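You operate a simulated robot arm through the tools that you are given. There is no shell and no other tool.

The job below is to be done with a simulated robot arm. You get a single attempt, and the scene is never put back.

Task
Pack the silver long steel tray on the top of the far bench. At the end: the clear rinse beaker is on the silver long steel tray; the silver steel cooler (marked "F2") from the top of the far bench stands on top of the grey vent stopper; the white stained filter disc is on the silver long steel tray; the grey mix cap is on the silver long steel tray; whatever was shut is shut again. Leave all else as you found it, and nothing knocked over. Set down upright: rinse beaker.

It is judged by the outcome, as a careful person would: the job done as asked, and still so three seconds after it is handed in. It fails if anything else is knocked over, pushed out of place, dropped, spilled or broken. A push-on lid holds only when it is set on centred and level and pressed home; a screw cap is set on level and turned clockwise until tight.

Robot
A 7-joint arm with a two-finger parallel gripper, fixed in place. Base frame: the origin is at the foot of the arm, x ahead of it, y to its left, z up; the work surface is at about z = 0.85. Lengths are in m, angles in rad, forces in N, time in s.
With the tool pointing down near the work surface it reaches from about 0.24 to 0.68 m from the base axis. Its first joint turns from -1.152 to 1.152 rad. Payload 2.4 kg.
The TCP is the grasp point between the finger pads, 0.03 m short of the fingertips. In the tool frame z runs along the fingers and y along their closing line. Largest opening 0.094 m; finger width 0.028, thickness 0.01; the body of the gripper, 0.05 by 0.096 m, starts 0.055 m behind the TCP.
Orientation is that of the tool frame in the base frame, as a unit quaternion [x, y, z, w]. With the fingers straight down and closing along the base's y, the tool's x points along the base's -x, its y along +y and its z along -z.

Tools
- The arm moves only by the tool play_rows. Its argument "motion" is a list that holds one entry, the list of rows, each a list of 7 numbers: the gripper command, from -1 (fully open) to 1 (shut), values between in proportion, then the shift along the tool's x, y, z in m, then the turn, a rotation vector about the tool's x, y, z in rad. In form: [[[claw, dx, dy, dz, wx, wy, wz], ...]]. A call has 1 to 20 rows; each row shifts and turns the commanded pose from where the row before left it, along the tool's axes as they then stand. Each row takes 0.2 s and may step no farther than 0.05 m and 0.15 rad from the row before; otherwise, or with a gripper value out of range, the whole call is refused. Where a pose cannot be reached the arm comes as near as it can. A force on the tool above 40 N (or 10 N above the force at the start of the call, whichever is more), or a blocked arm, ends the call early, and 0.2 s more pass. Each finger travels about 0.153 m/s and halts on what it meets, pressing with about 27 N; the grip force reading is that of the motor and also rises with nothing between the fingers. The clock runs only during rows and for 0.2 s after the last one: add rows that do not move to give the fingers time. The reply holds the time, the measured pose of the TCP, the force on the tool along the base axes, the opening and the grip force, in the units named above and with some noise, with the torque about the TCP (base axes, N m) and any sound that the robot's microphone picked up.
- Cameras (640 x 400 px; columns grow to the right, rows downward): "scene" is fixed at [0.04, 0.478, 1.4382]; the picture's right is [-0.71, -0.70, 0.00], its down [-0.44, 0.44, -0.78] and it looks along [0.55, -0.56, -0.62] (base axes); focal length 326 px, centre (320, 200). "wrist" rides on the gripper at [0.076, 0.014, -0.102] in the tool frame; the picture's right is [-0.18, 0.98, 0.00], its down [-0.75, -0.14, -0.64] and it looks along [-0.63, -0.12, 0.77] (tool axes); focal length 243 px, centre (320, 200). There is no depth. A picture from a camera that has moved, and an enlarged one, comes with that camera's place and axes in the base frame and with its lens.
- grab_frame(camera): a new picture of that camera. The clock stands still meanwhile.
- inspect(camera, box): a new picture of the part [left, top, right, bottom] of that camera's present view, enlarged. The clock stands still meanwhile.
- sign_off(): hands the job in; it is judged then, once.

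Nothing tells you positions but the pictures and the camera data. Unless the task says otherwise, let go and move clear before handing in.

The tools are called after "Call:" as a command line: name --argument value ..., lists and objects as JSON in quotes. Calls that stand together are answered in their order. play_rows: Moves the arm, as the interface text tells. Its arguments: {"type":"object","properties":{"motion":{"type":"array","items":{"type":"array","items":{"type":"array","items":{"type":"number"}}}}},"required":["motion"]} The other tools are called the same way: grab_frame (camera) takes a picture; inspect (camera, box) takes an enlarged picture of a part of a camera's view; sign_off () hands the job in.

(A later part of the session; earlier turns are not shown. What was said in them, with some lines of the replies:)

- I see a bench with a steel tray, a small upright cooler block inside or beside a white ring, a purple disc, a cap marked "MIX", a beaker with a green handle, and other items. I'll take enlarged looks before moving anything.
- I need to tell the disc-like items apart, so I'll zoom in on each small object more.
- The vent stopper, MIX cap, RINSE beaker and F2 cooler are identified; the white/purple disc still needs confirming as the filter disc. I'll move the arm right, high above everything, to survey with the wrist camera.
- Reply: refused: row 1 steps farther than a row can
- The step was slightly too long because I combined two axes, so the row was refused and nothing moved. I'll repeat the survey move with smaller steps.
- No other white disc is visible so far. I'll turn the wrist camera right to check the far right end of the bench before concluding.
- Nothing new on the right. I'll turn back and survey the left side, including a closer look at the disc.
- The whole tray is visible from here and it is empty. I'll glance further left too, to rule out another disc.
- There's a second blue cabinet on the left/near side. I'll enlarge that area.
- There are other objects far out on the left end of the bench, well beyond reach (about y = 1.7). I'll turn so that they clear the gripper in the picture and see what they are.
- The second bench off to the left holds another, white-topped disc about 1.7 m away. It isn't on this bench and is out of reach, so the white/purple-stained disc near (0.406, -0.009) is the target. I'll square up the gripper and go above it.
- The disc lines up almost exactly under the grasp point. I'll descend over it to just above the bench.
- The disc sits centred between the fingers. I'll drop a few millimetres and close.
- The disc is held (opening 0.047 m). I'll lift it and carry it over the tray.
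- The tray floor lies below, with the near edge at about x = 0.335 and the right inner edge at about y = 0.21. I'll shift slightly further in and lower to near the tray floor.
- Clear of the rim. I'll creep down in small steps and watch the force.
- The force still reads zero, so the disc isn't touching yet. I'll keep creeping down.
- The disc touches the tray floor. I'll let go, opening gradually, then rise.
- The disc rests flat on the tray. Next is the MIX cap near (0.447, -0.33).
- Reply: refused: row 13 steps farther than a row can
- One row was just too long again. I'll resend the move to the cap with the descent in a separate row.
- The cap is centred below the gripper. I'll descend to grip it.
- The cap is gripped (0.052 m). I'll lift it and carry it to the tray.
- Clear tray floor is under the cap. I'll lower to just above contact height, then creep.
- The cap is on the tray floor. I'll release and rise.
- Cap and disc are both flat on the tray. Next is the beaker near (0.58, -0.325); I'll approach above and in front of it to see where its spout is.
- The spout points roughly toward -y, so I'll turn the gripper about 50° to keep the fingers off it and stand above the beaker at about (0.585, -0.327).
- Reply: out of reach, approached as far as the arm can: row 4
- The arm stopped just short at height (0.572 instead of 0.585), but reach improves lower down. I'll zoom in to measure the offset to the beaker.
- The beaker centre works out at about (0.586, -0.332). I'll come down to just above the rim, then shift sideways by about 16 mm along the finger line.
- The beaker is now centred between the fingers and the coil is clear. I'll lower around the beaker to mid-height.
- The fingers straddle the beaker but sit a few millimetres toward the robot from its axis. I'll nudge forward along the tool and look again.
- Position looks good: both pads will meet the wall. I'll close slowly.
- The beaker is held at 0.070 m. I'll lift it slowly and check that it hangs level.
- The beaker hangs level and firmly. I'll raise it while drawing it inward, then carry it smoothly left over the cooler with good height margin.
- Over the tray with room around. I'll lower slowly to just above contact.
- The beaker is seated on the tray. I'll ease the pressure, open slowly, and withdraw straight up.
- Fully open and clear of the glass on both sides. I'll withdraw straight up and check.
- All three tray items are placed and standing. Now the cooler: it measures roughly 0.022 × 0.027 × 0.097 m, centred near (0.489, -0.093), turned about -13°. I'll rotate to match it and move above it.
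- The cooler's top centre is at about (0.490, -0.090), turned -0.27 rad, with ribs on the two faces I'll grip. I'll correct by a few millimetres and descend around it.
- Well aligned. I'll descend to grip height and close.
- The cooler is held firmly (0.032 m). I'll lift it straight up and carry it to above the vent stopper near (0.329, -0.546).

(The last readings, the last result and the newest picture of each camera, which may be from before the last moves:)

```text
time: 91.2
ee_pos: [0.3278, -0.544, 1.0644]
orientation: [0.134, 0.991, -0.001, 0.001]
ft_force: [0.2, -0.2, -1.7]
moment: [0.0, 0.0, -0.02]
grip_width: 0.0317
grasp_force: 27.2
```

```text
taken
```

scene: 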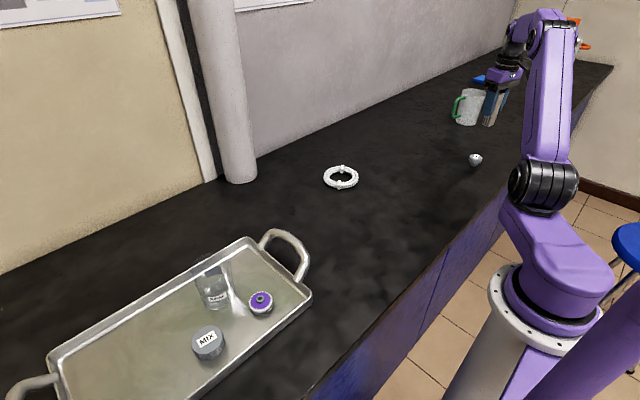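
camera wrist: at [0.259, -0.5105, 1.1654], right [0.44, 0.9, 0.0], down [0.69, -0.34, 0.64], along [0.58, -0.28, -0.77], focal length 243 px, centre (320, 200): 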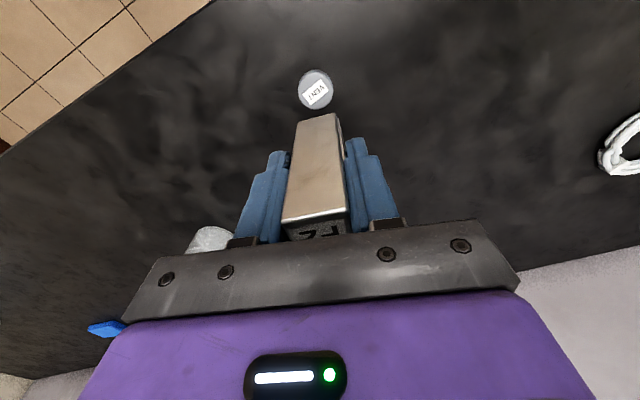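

Call:
inspect --camera "wrist" --box '[280, 50, 360, 130]'

Call:
inspect --camera "scene" --box '[455, 70, 525, 175]'

```text
5.00 times, centred on (320, 90) of wrist
camera zoom: at [0.259, -0.5105, 1.1654], right [0.44, 0.9, 0.0], down [0.69, -0.34, 0.64], along [0.58, -0.28, -0.77], focal length 1213 px, centre (320, 750)
```

zoom: 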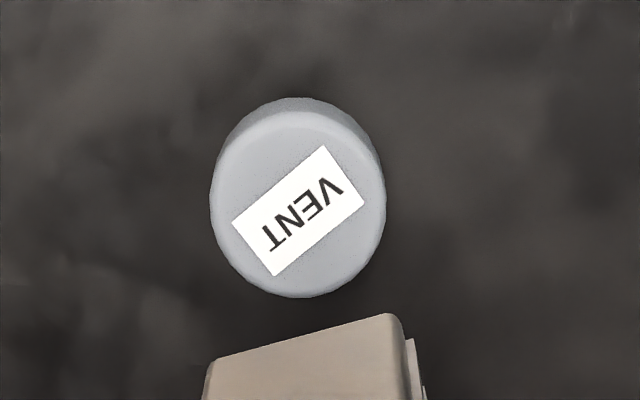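

```text
3.81 times, centred on (490, 122) of scene
camera zoom: at [0.04, 0.4779, 1.4382], right [-0.71, -0.7, 0.0], down [-0.44, 0.44, -0.78], along [0.55, -0.56, -0.62], focal length 1241 px, centre (-328, 495)
```

zoom: 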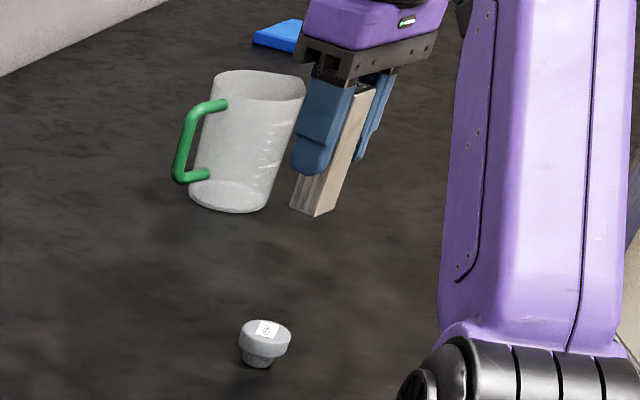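

The stopper's top centre is at about (0.3275, -0.549). Allowing for the cooler's 2 mm offset in the grip, I'll shift a few millimetres, lower to leave a small gap, and look.

Call:
play_rows --motion '[[[1, -0.0033, -0.0051, 0, 0, 0, 0], [1, 0, 0, 0.03, 0, 0, 0], [1, 0, 0, 0.03, 0, 0, 0], [1, 0, 0, 0.02, 0, 0, 0], [1, 0, 0, 0.01, 0, 0, 0], [1, 0, 0, 0, 0, 0, 0]]]'

Call:
inspect --camera "wrist" --box '[270, 60, 370, 160]'

Call:
inspect --camera "scene" --box '[450, 100, 510, 180]'

```text
time: 92.6
ee_pos: [0.3296, -0.552, 0.9716]
orientation: [0.133, 0.991, 0.0, 0.0]
ft_force: [-0.2, -0.1, -1.1]
moment: [-0.01, -0.01, 0.02]
grip_width: 0.0317
grasp_force: 26.9
```

```text
4.00 times, centred on (320, 110) of wrist
camera zoom: at [0.2604, -0.5182, 1.074], right [0.44, 0.9, 0.0], down [0.69, -0.34, 0.64], along [0.58, -0.28, -0.77], focal length 970 px, centre (320, 560)
```

zoom: 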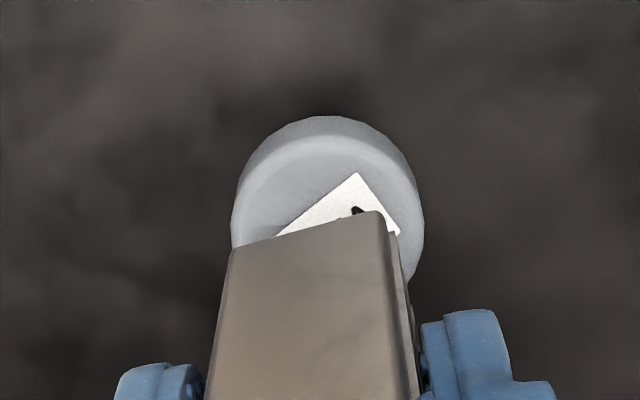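

```text
5.00 times, centred on (480, 140) of scene
camera zoom: at [0.04, 0.4779, 1.4382], right [-0.71, -0.7, 0.0], down [-0.44, 0.44, -0.78], along [0.55, -0.56, -0.62], focal length 1628 px, centre (-480, 500)
```

zoom: 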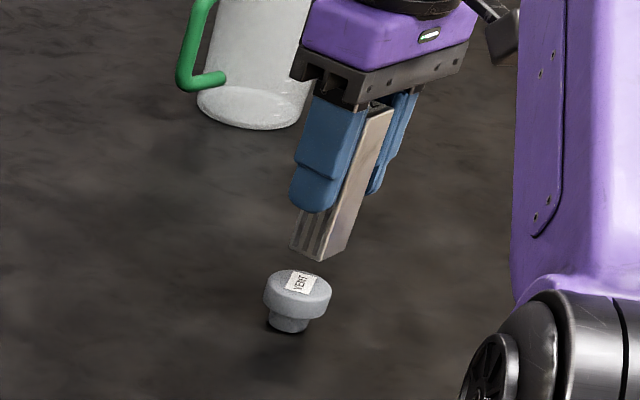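

The cooler is over the stopper, within about 2 mm. I'll make that small correction and lower further, then creep to contact.

Call:
play_rows --motion '[[[1, 0.0007, 0.0018, 0.006, 0, 0, 0], [1, 0, 0, 0.006, 0, 0, 0], [1, 0, 0, 0, 0, 0, 0]]]'

Call:
inspect --camera "wrist" --box '[270, 60, 370, 160]'

Call:
inspect --camera "scene" --box '[455, 125, 505, 175]'

```text
time: 93.4
ee_pos: [0.3306, -0.5498, 0.9619]
orientation: [0.134, 0.991, -0.001, 0.001]
ft_force: [-0.8, -0.1, -2.4]
moment: [0.0, -0.01, -0.04]
grip_width: 0.0318
grasp_force: 27.0
```

```text
4.00 times, centred on (320, 110) of wrist
camera zoom: at [0.2609, -0.5161, 1.0626], right [0.44, 0.9, 0.0], down [0.69, -0.34, 0.64], along [0.58, -0.28, -0.77], focal length 970 px, centre (320, 560)
```

zoom: 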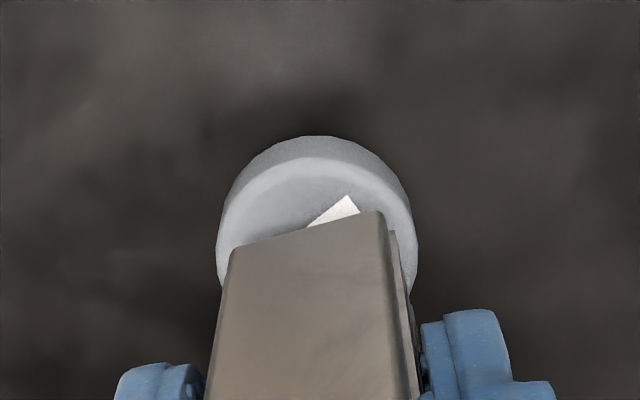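

```text
8.00 times, centred on (480, 150) of scene
camera zoom: at [0.04, 0.4779, 1.4382], right [-0.71, -0.7, 0.0], down [-0.44, 0.44, -0.78], along [0.55, -0.56, -0.62], focal length 2605 px, centre (-960, 600)
```

zoom: 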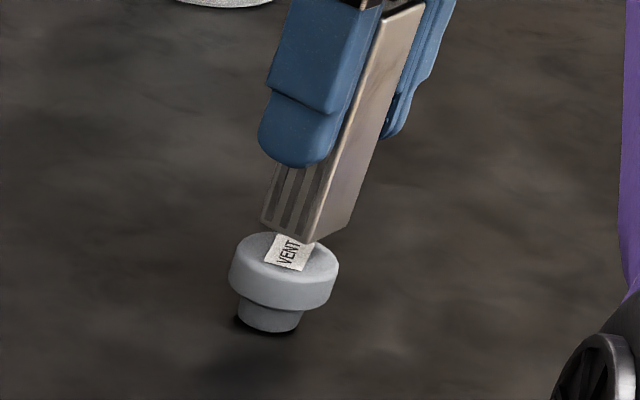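

Alignment looks good in both views. I'll creep down to contact.

Call:
play_rows --motion '[[[1, 0, 0, 0.004, 0, 0, 0], [1, 0, 0, 0.003, 0, 0, 0], [1, 0, 0, 0, 0, 0, 0]]]'

Call:
play_rows --motion '[[[1, 0, 0, 0.0015, 0, 0, 0], [1, 0, 0, 0, 0, 0, 0]]]'

Call:
play_rows --motion '[[[1, 0, 0, 0.001, 0, 0, 0], [1, 0, 0, 0, 0, 0, 0]]]'

Call:
inspect --camera "scene" --box '[455, 125, 505, 175]'

```text
time: 94.2
ee_pos: [0.3301, -0.5493, 0.9537]
orientation: [0.133, 0.991, 0.0, 0.0]
ft_force: [0.2, 0.2, -0.6]
moment: [0.02, -0.02, -0.04]
grip_width: 0.0317
grasp_force: 26.7
```

```text
time: 94.8
ee_pos: [0.3299, -0.5498, 0.9523]
orientation: [0.133, 0.991, 0.0, 0.0]
ft_force: [-0.1, 0.4, -1.6]
moment: [-0.01, -0.01, 0.0]
grip_width: 0.0316
grasp_force: 27.0
```

```text
time: 95.4
ee_pos: [0.3305, -0.55, 0.9512]
orientation: [0.133, 0.991, 0.0, -0.001]
ft_force: [0.9, 0.1, -1.6]
moment: [0.02, -0.03, -0.01]
grip_width: 0.0318
grasp_force: 26.7
```

```text
8.00 times, centred on (480, 150) of scene
camera zoom: at [0.04, 0.4779, 1.4382], right [-0.71, -0.7, 0.0], down [-0.44, 0.44, -0.78], along [0.55, -0.56, -0.62], focal length 2605 px, centre (-960, 600)
```

zoom: 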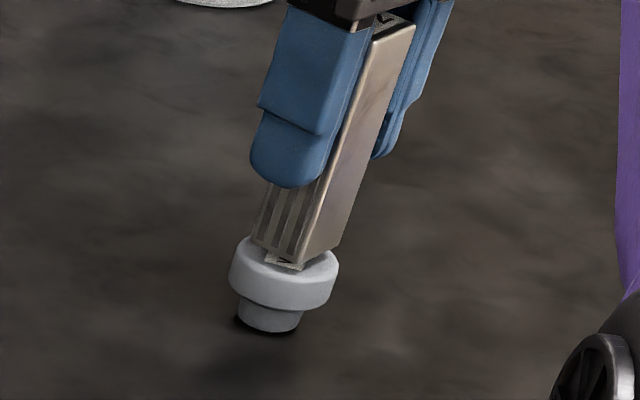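

A small gap remains. I'll nudge 1 mm and continue down until contact registers.

Call:
play_rows --motion '[[[1, 0.0003, 0.001, 0.001, 0, 0, 0], [1, 0, 0, 0, 0, 0, 0]]]'

Call:
play_rows --motion '[[[1, 0, 0, 0.001, 0, 0, 0], [1, 0, 0, 0, 0, 0, 0]]]'

Call:
play_rows --motion '[[[1, 0, 0, 0.001, 0, 0, 0], [1, 0, 0, 0, 0, 0, 0]]]'

```text
time: 96.0
ee_pos: [0.3309, -0.5483, 0.95]
orientation: [0.133, 0.991, 0.0, 0.0]
ft_force: [0.2, 1.2, -1.7]
moment: [-0.02, 0.0, 0.0]
grip_width: 0.0319
grasp_force: 26.4
```

```text
time: 96.6
ee_pos: [0.3301, -0.5486, 0.9493]
orientation: [0.133, 0.991, 0.0, 0.0]
ft_force: [0.0, -1.0, -1.8]
moment: [-0.02, 0.0, -0.01]
grip_width: 0.032
grasp_force: 26.9
```

```text
time: 97.2
ee_pos: [0.3308, -0.548, 0.9486]
orientation: [0.133, 0.991, -0.001, 0.0]
ft_force: [-1.6, -0.6, -1.7]
moment: [0.01, 0.02, 0.01]
grip_width: 0.0321
grasp_force: 26.6
```

Call:
play_rows --motion '[[[1, 0, 0, 0.001, 0, 0, 0], [1, 0, 0, 0, 0, 0, 0]]]'

Call:
inspect --camera "scene" --box '[460, 140, 490, 172]'

Call:
inspect --camera "wrist" --box '[270, 60, 370, 160]'

```text
time: 97.8
ee_pos: [0.3306, -0.5471, 0.9483]
orientation: [0.133, 0.991, 0.0, -0.001]
ft_force: [0.2, -0.3, -1.1]
moment: [0.0, 0.04, -0.01]
grip_width: 0.0317
grasp_force: 26.8
```

```text
12.50 times, centred on (475, 156) of scene
camera zoom: at [0.04, 0.4779, 1.4382], right [-0.71, -0.7, 0.0], down [-0.44, 0.44, -0.78], along [0.55, -0.56, -0.62], focal length 4071 px, centre (-1618, 750)
```

zoom: 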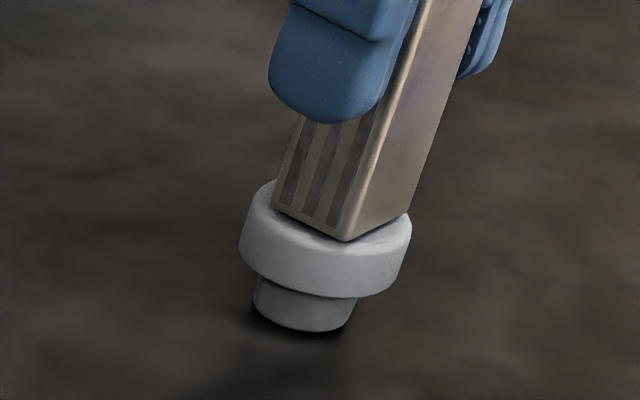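

```text
4.00 times, centred on (320, 110) of wrist
camera zoom: at [0.2607, -0.5142, 1.0495], right [0.44, 0.9, 0.0], down [0.69, -0.34, 0.64], along [0.58, -0.28, -0.77], focal length 970 px, centre (320, 560)
```

zoom: 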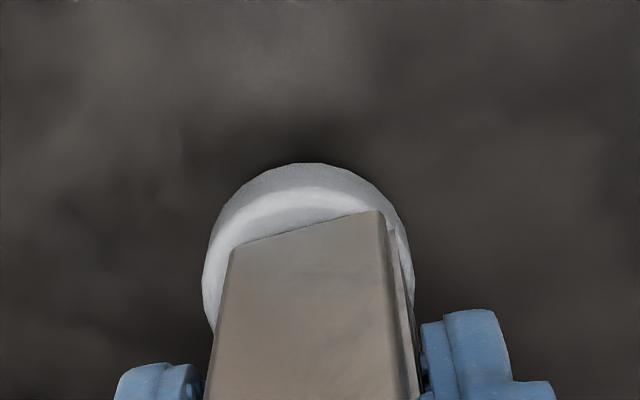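

Centred within about a millimetre or two. I'll continue down in 0.7 mm steps until contact.

Call:
play_rows --motion '[[[1, 0, -0.0007, 0.0007, 0, 0, 0], [1, 0, 0, 0, 0, 0, 0]]]'

Call:
play_rows --motion '[[[1, 0, 0, 0.0007, 0, 0, 0], [1, 0, 0, 0, 0, 0, 0]]]'

Call:
play_rows --motion '[[[1, 0, 0, 0.0007, 0, 0, 0], [1, 0, 0, 0, 0, 0, 0]]]'

```text
time: 98.4
ee_pos: [0.3306, -0.547, 0.9464]
orientation: [0.133, 0.991, 0.0, 0.0]
ft_force: [-0.5, -0.5, -1.3]
moment: [0.01, -0.02, 0.02]
grip_width: 0.0318
grasp_force: 26.8
```

```text
time: 99.0
ee_pos: [0.3309, -0.5491, 0.9469]
orientation: [0.132, 0.991, -0.001, 0.0]
ft_force: [-0.5, 0.7, 1.3]
moment: [0.02, 0.07, 0.01]
grip_width: 0.0321
grasp_force: 26.7
```

```text
time: 99.6
ee_pos: [0.331, -0.5492, 0.947]
orientation: [0.132, 0.991, 0.0, 0.0]
ft_force: [-1.5, 1.6, 4.9]
moment: [0.13, 0.2, 0.04]
grip_width: 0.0316
grasp_force: 27.2
```

Contact is registered (force rising to 5 N). I'll check the picture before letting go.

Call:
inspect --camera "scene" --box '[460, 140, 490, 172]'

Call:
inspect --camera "wrist" --box '[270, 60, 370, 160]'

```text
12.50 times, centred on (475, 156) of scene
camera zoom: at [0.0399, 0.4781, 1.4381], right [-0.71, -0.7, 0.0], down [-0.44, 0.44, -0.78], along [0.55, -0.56, -0.62], focal length 4071 px, centre (-1618, 750)
```

zoom: 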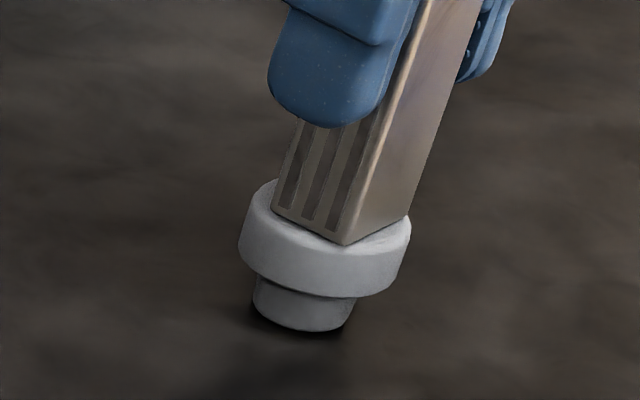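

```text
4.00 times, centred on (320, 110) of wrist
camera zoom: at [0.2608, -0.5153, 1.0478], right [0.44, 0.9, 0.0], down [0.69, -0.34, 0.64], along [0.58, -0.28, -0.77], focal length 970 px, centre (320, 560)
```

zoom: 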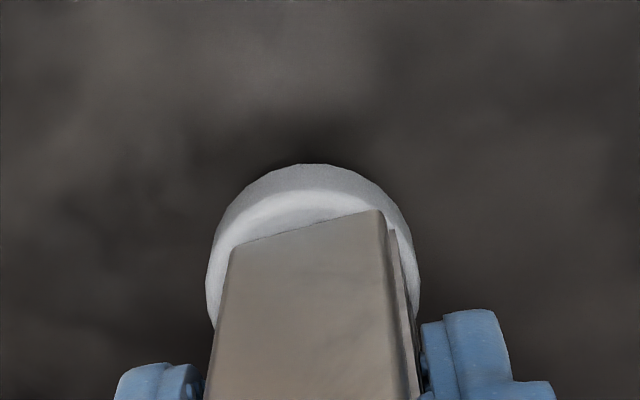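

The cooler is seated flat and centred on the stopper. I'll release very gently, opening in small steps.

Call:
play_rows --motion '[[[0.45, 0, 0, 0, 0, 0, 0], [0.36, 0, 0, 0, 0, 0, 0], [0.32, 0, 0, 0, 0, 0, 0], [0.29, 0, 0, 0, 0, 0, 0], [0.26, 0, 0, 0, 0, 0, 0], [0.2, 0, 0, 0, 0, 0, 0], [0.1, 0, 0, 0, 0, 0, 0], [-0.1, 0, 0, 0, 0, 0, 0], [-0.4, 0, 0, 0, 0, 0, 0], [-0.7, 0, 0, 0, 0, 0, 0], [-0.7, 0, 0, 0, 0, 0, 0]]]'

Call:
inspect --camera "scene" --box '[455, 100, 515, 175]'

Call:
grab_frame --camera "wrist"

```text
time: 102.0
ee_pos: [0.3312, -0.5484, 0.9457]
orientation: [0.133, 0.991, 0.0, 0.001]
ft_force: [1.4, 0.0, 0.6]
moment: [0.01, 0.03, 0.01]
grip_width: 0.08
grasp_force: 0.1
```

```text
5.33 times, centred on (485, 138) of scene
camera zoom: at [0.04, 0.478, 1.4382], right [-0.71, -0.7, 0.0], down [-0.44, 0.44, -0.78], along [0.55, -0.56, -0.62], focal length 1737 px, centre (-560, 533)
```

zoom: 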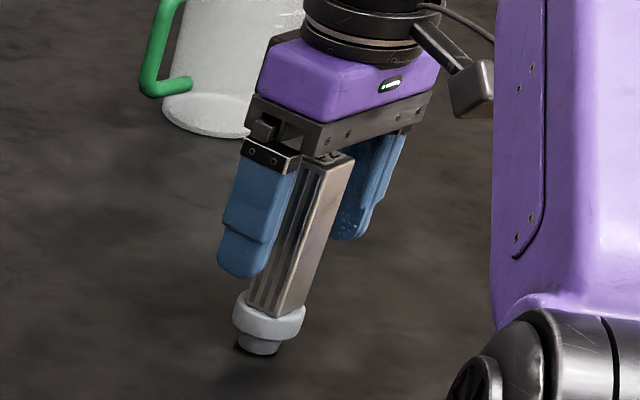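

```text
taken
camera wrist: at [0.261, -0.5153, 1.0476], right [0.44, 0.9, 0.0], down [0.69, -0.34, 0.64], along [0.58, -0.28, -0.77], focal length 243 px, centre (320, 200)
```

wrist: 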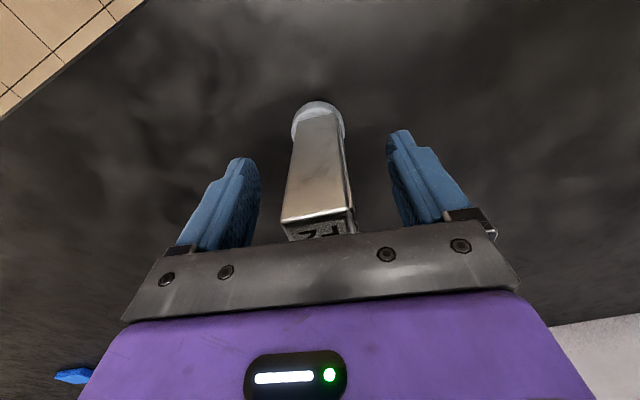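

The cooler stands free on the stopper with the fingers clear on both sides. I'll rise straight up and move away.

Call:
play_rows --motion '[[[-0.8, 0, 0, -0.01, 0, 0, 0], [-0.9, 0, 0, -0.02, 0, 0, 0], [-1, 0, 0, -0.03, 0, 0, 0], [-1, 0, 0, -0.035, 0, 0, 0], [-1, 0, 0, -0.04, 0, 0, 0], [-1, 0, 0, -0.04, 0, 0, 0], [-1, 0, 0.02, 0, 0, 0, 0], [-1, 0, 0.045, 0, 0, 0, 0], [-1, 0, 0.045, 0, 0, 0, 0], [-1, 0, 0.045, 0, 0, 0, 0], [-1, 0, 0.045, 0, 0, 0, 0], [-1, 0, 0, 0, 0, 0, 0]]]'

Call:
grab_frame --camera "scene"

Call:
grab_frame --camera "wrist"

Call:
inspect --camera "scene" --box '[455, 120, 500, 175]'

Call:
inspect --camera "scene" --box '[170, 230, 320, 370]'

```text
time: 104.6
ee_pos: [0.3828, -0.3548, 1.1195]
orientation: [0.134, 0.991, -0.001, 0.0]
ft_force: [-0.1, 0.3, -0.1]
moment: [0.0, -0.01, 0.0]
grip_width: 0.0938
grasp_force: 0.0
```

```text
taken
```

scene: 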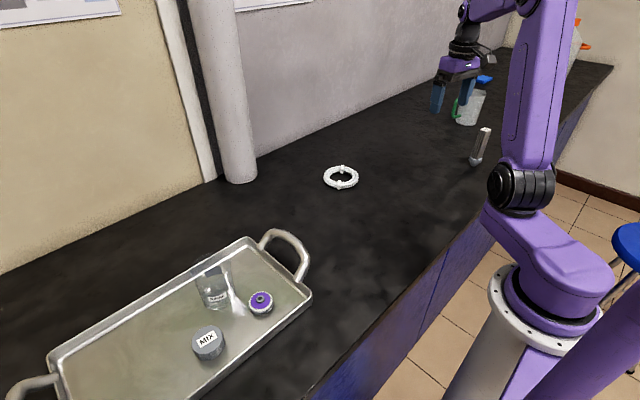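

```text
taken
camera wrist: at [0.3131, -0.3209, 1.2212], right [0.44, 0.9, 0.0], down [0.69, -0.34, 0.64], along [0.58, -0.28, -0.77], focal length 243 px, centre (320, 200)
```

wrist: 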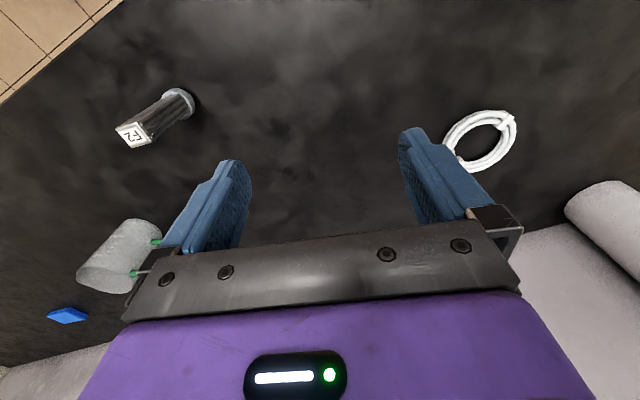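

```text
7.27 times, centred on (478, 148) of scene
camera zoom: at [0.04, 0.478, 1.4382], right [-0.71, -0.7, 0.0], down [-0.44, 0.44, -0.78], along [0.55, -0.56, -0.62], focal length 2368 px, centre (-826, 582)
```

zoom: 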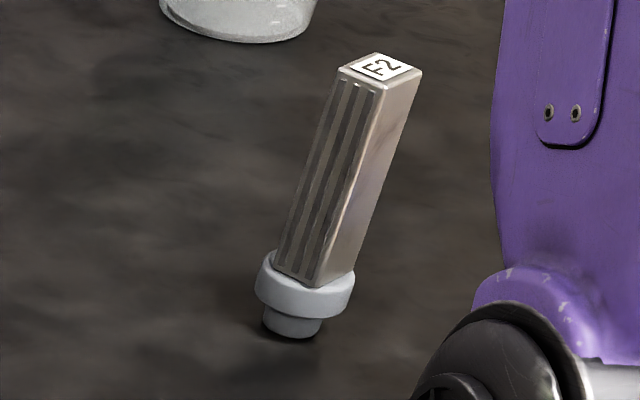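

```text
2.86 times, centred on (245, 300) of scene
camera zoom: at [0.04, 0.478, 1.4382], right [-0.71, -0.7, 0.0], down [-0.44, 0.44, -0.78], along [0.55, -0.56, -0.62], focal length 930 px, centre (534, -86)
```

zoom: 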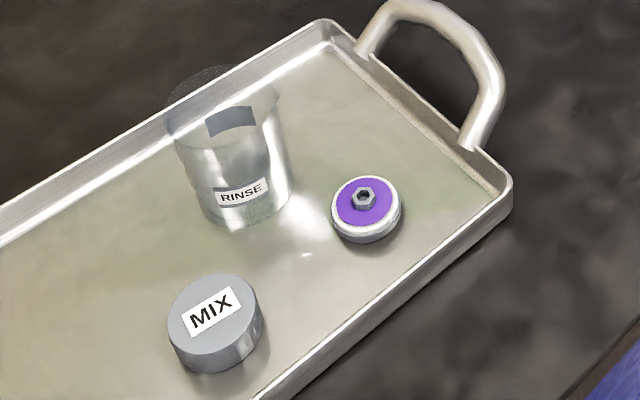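

The cooler stands upright on the vent stopper, and the rinse beaker, stained filter disc and mix cap are all on the tray. Nothing else has moved and nothing was opened. The gripper is clear, so I'm handing in.

Call:
sign_off

```text
The job is handed in.
```

The job is handed in. In the last pictures everything was in place and nothing else had been knocked or moved; I haven't seen the verdict.

- **Rinse beaker:** upright on the steel tray, carried level the whole way.
- **Filter disc:** flat on the tray. I took the white-rimmed disc with the purple centre as the "white stained" one. I saw one other similar disc, on a different bench about 1.7 m away and out of reach.
- **Mix cap:** flat on the tray, label up.
- **F2 cooler:** standing upright on the vent stopper, centred to within about 2 mm.

I opened nothing, so there was nothing to shut again. The gripper was open and clear of everything at hand-in.
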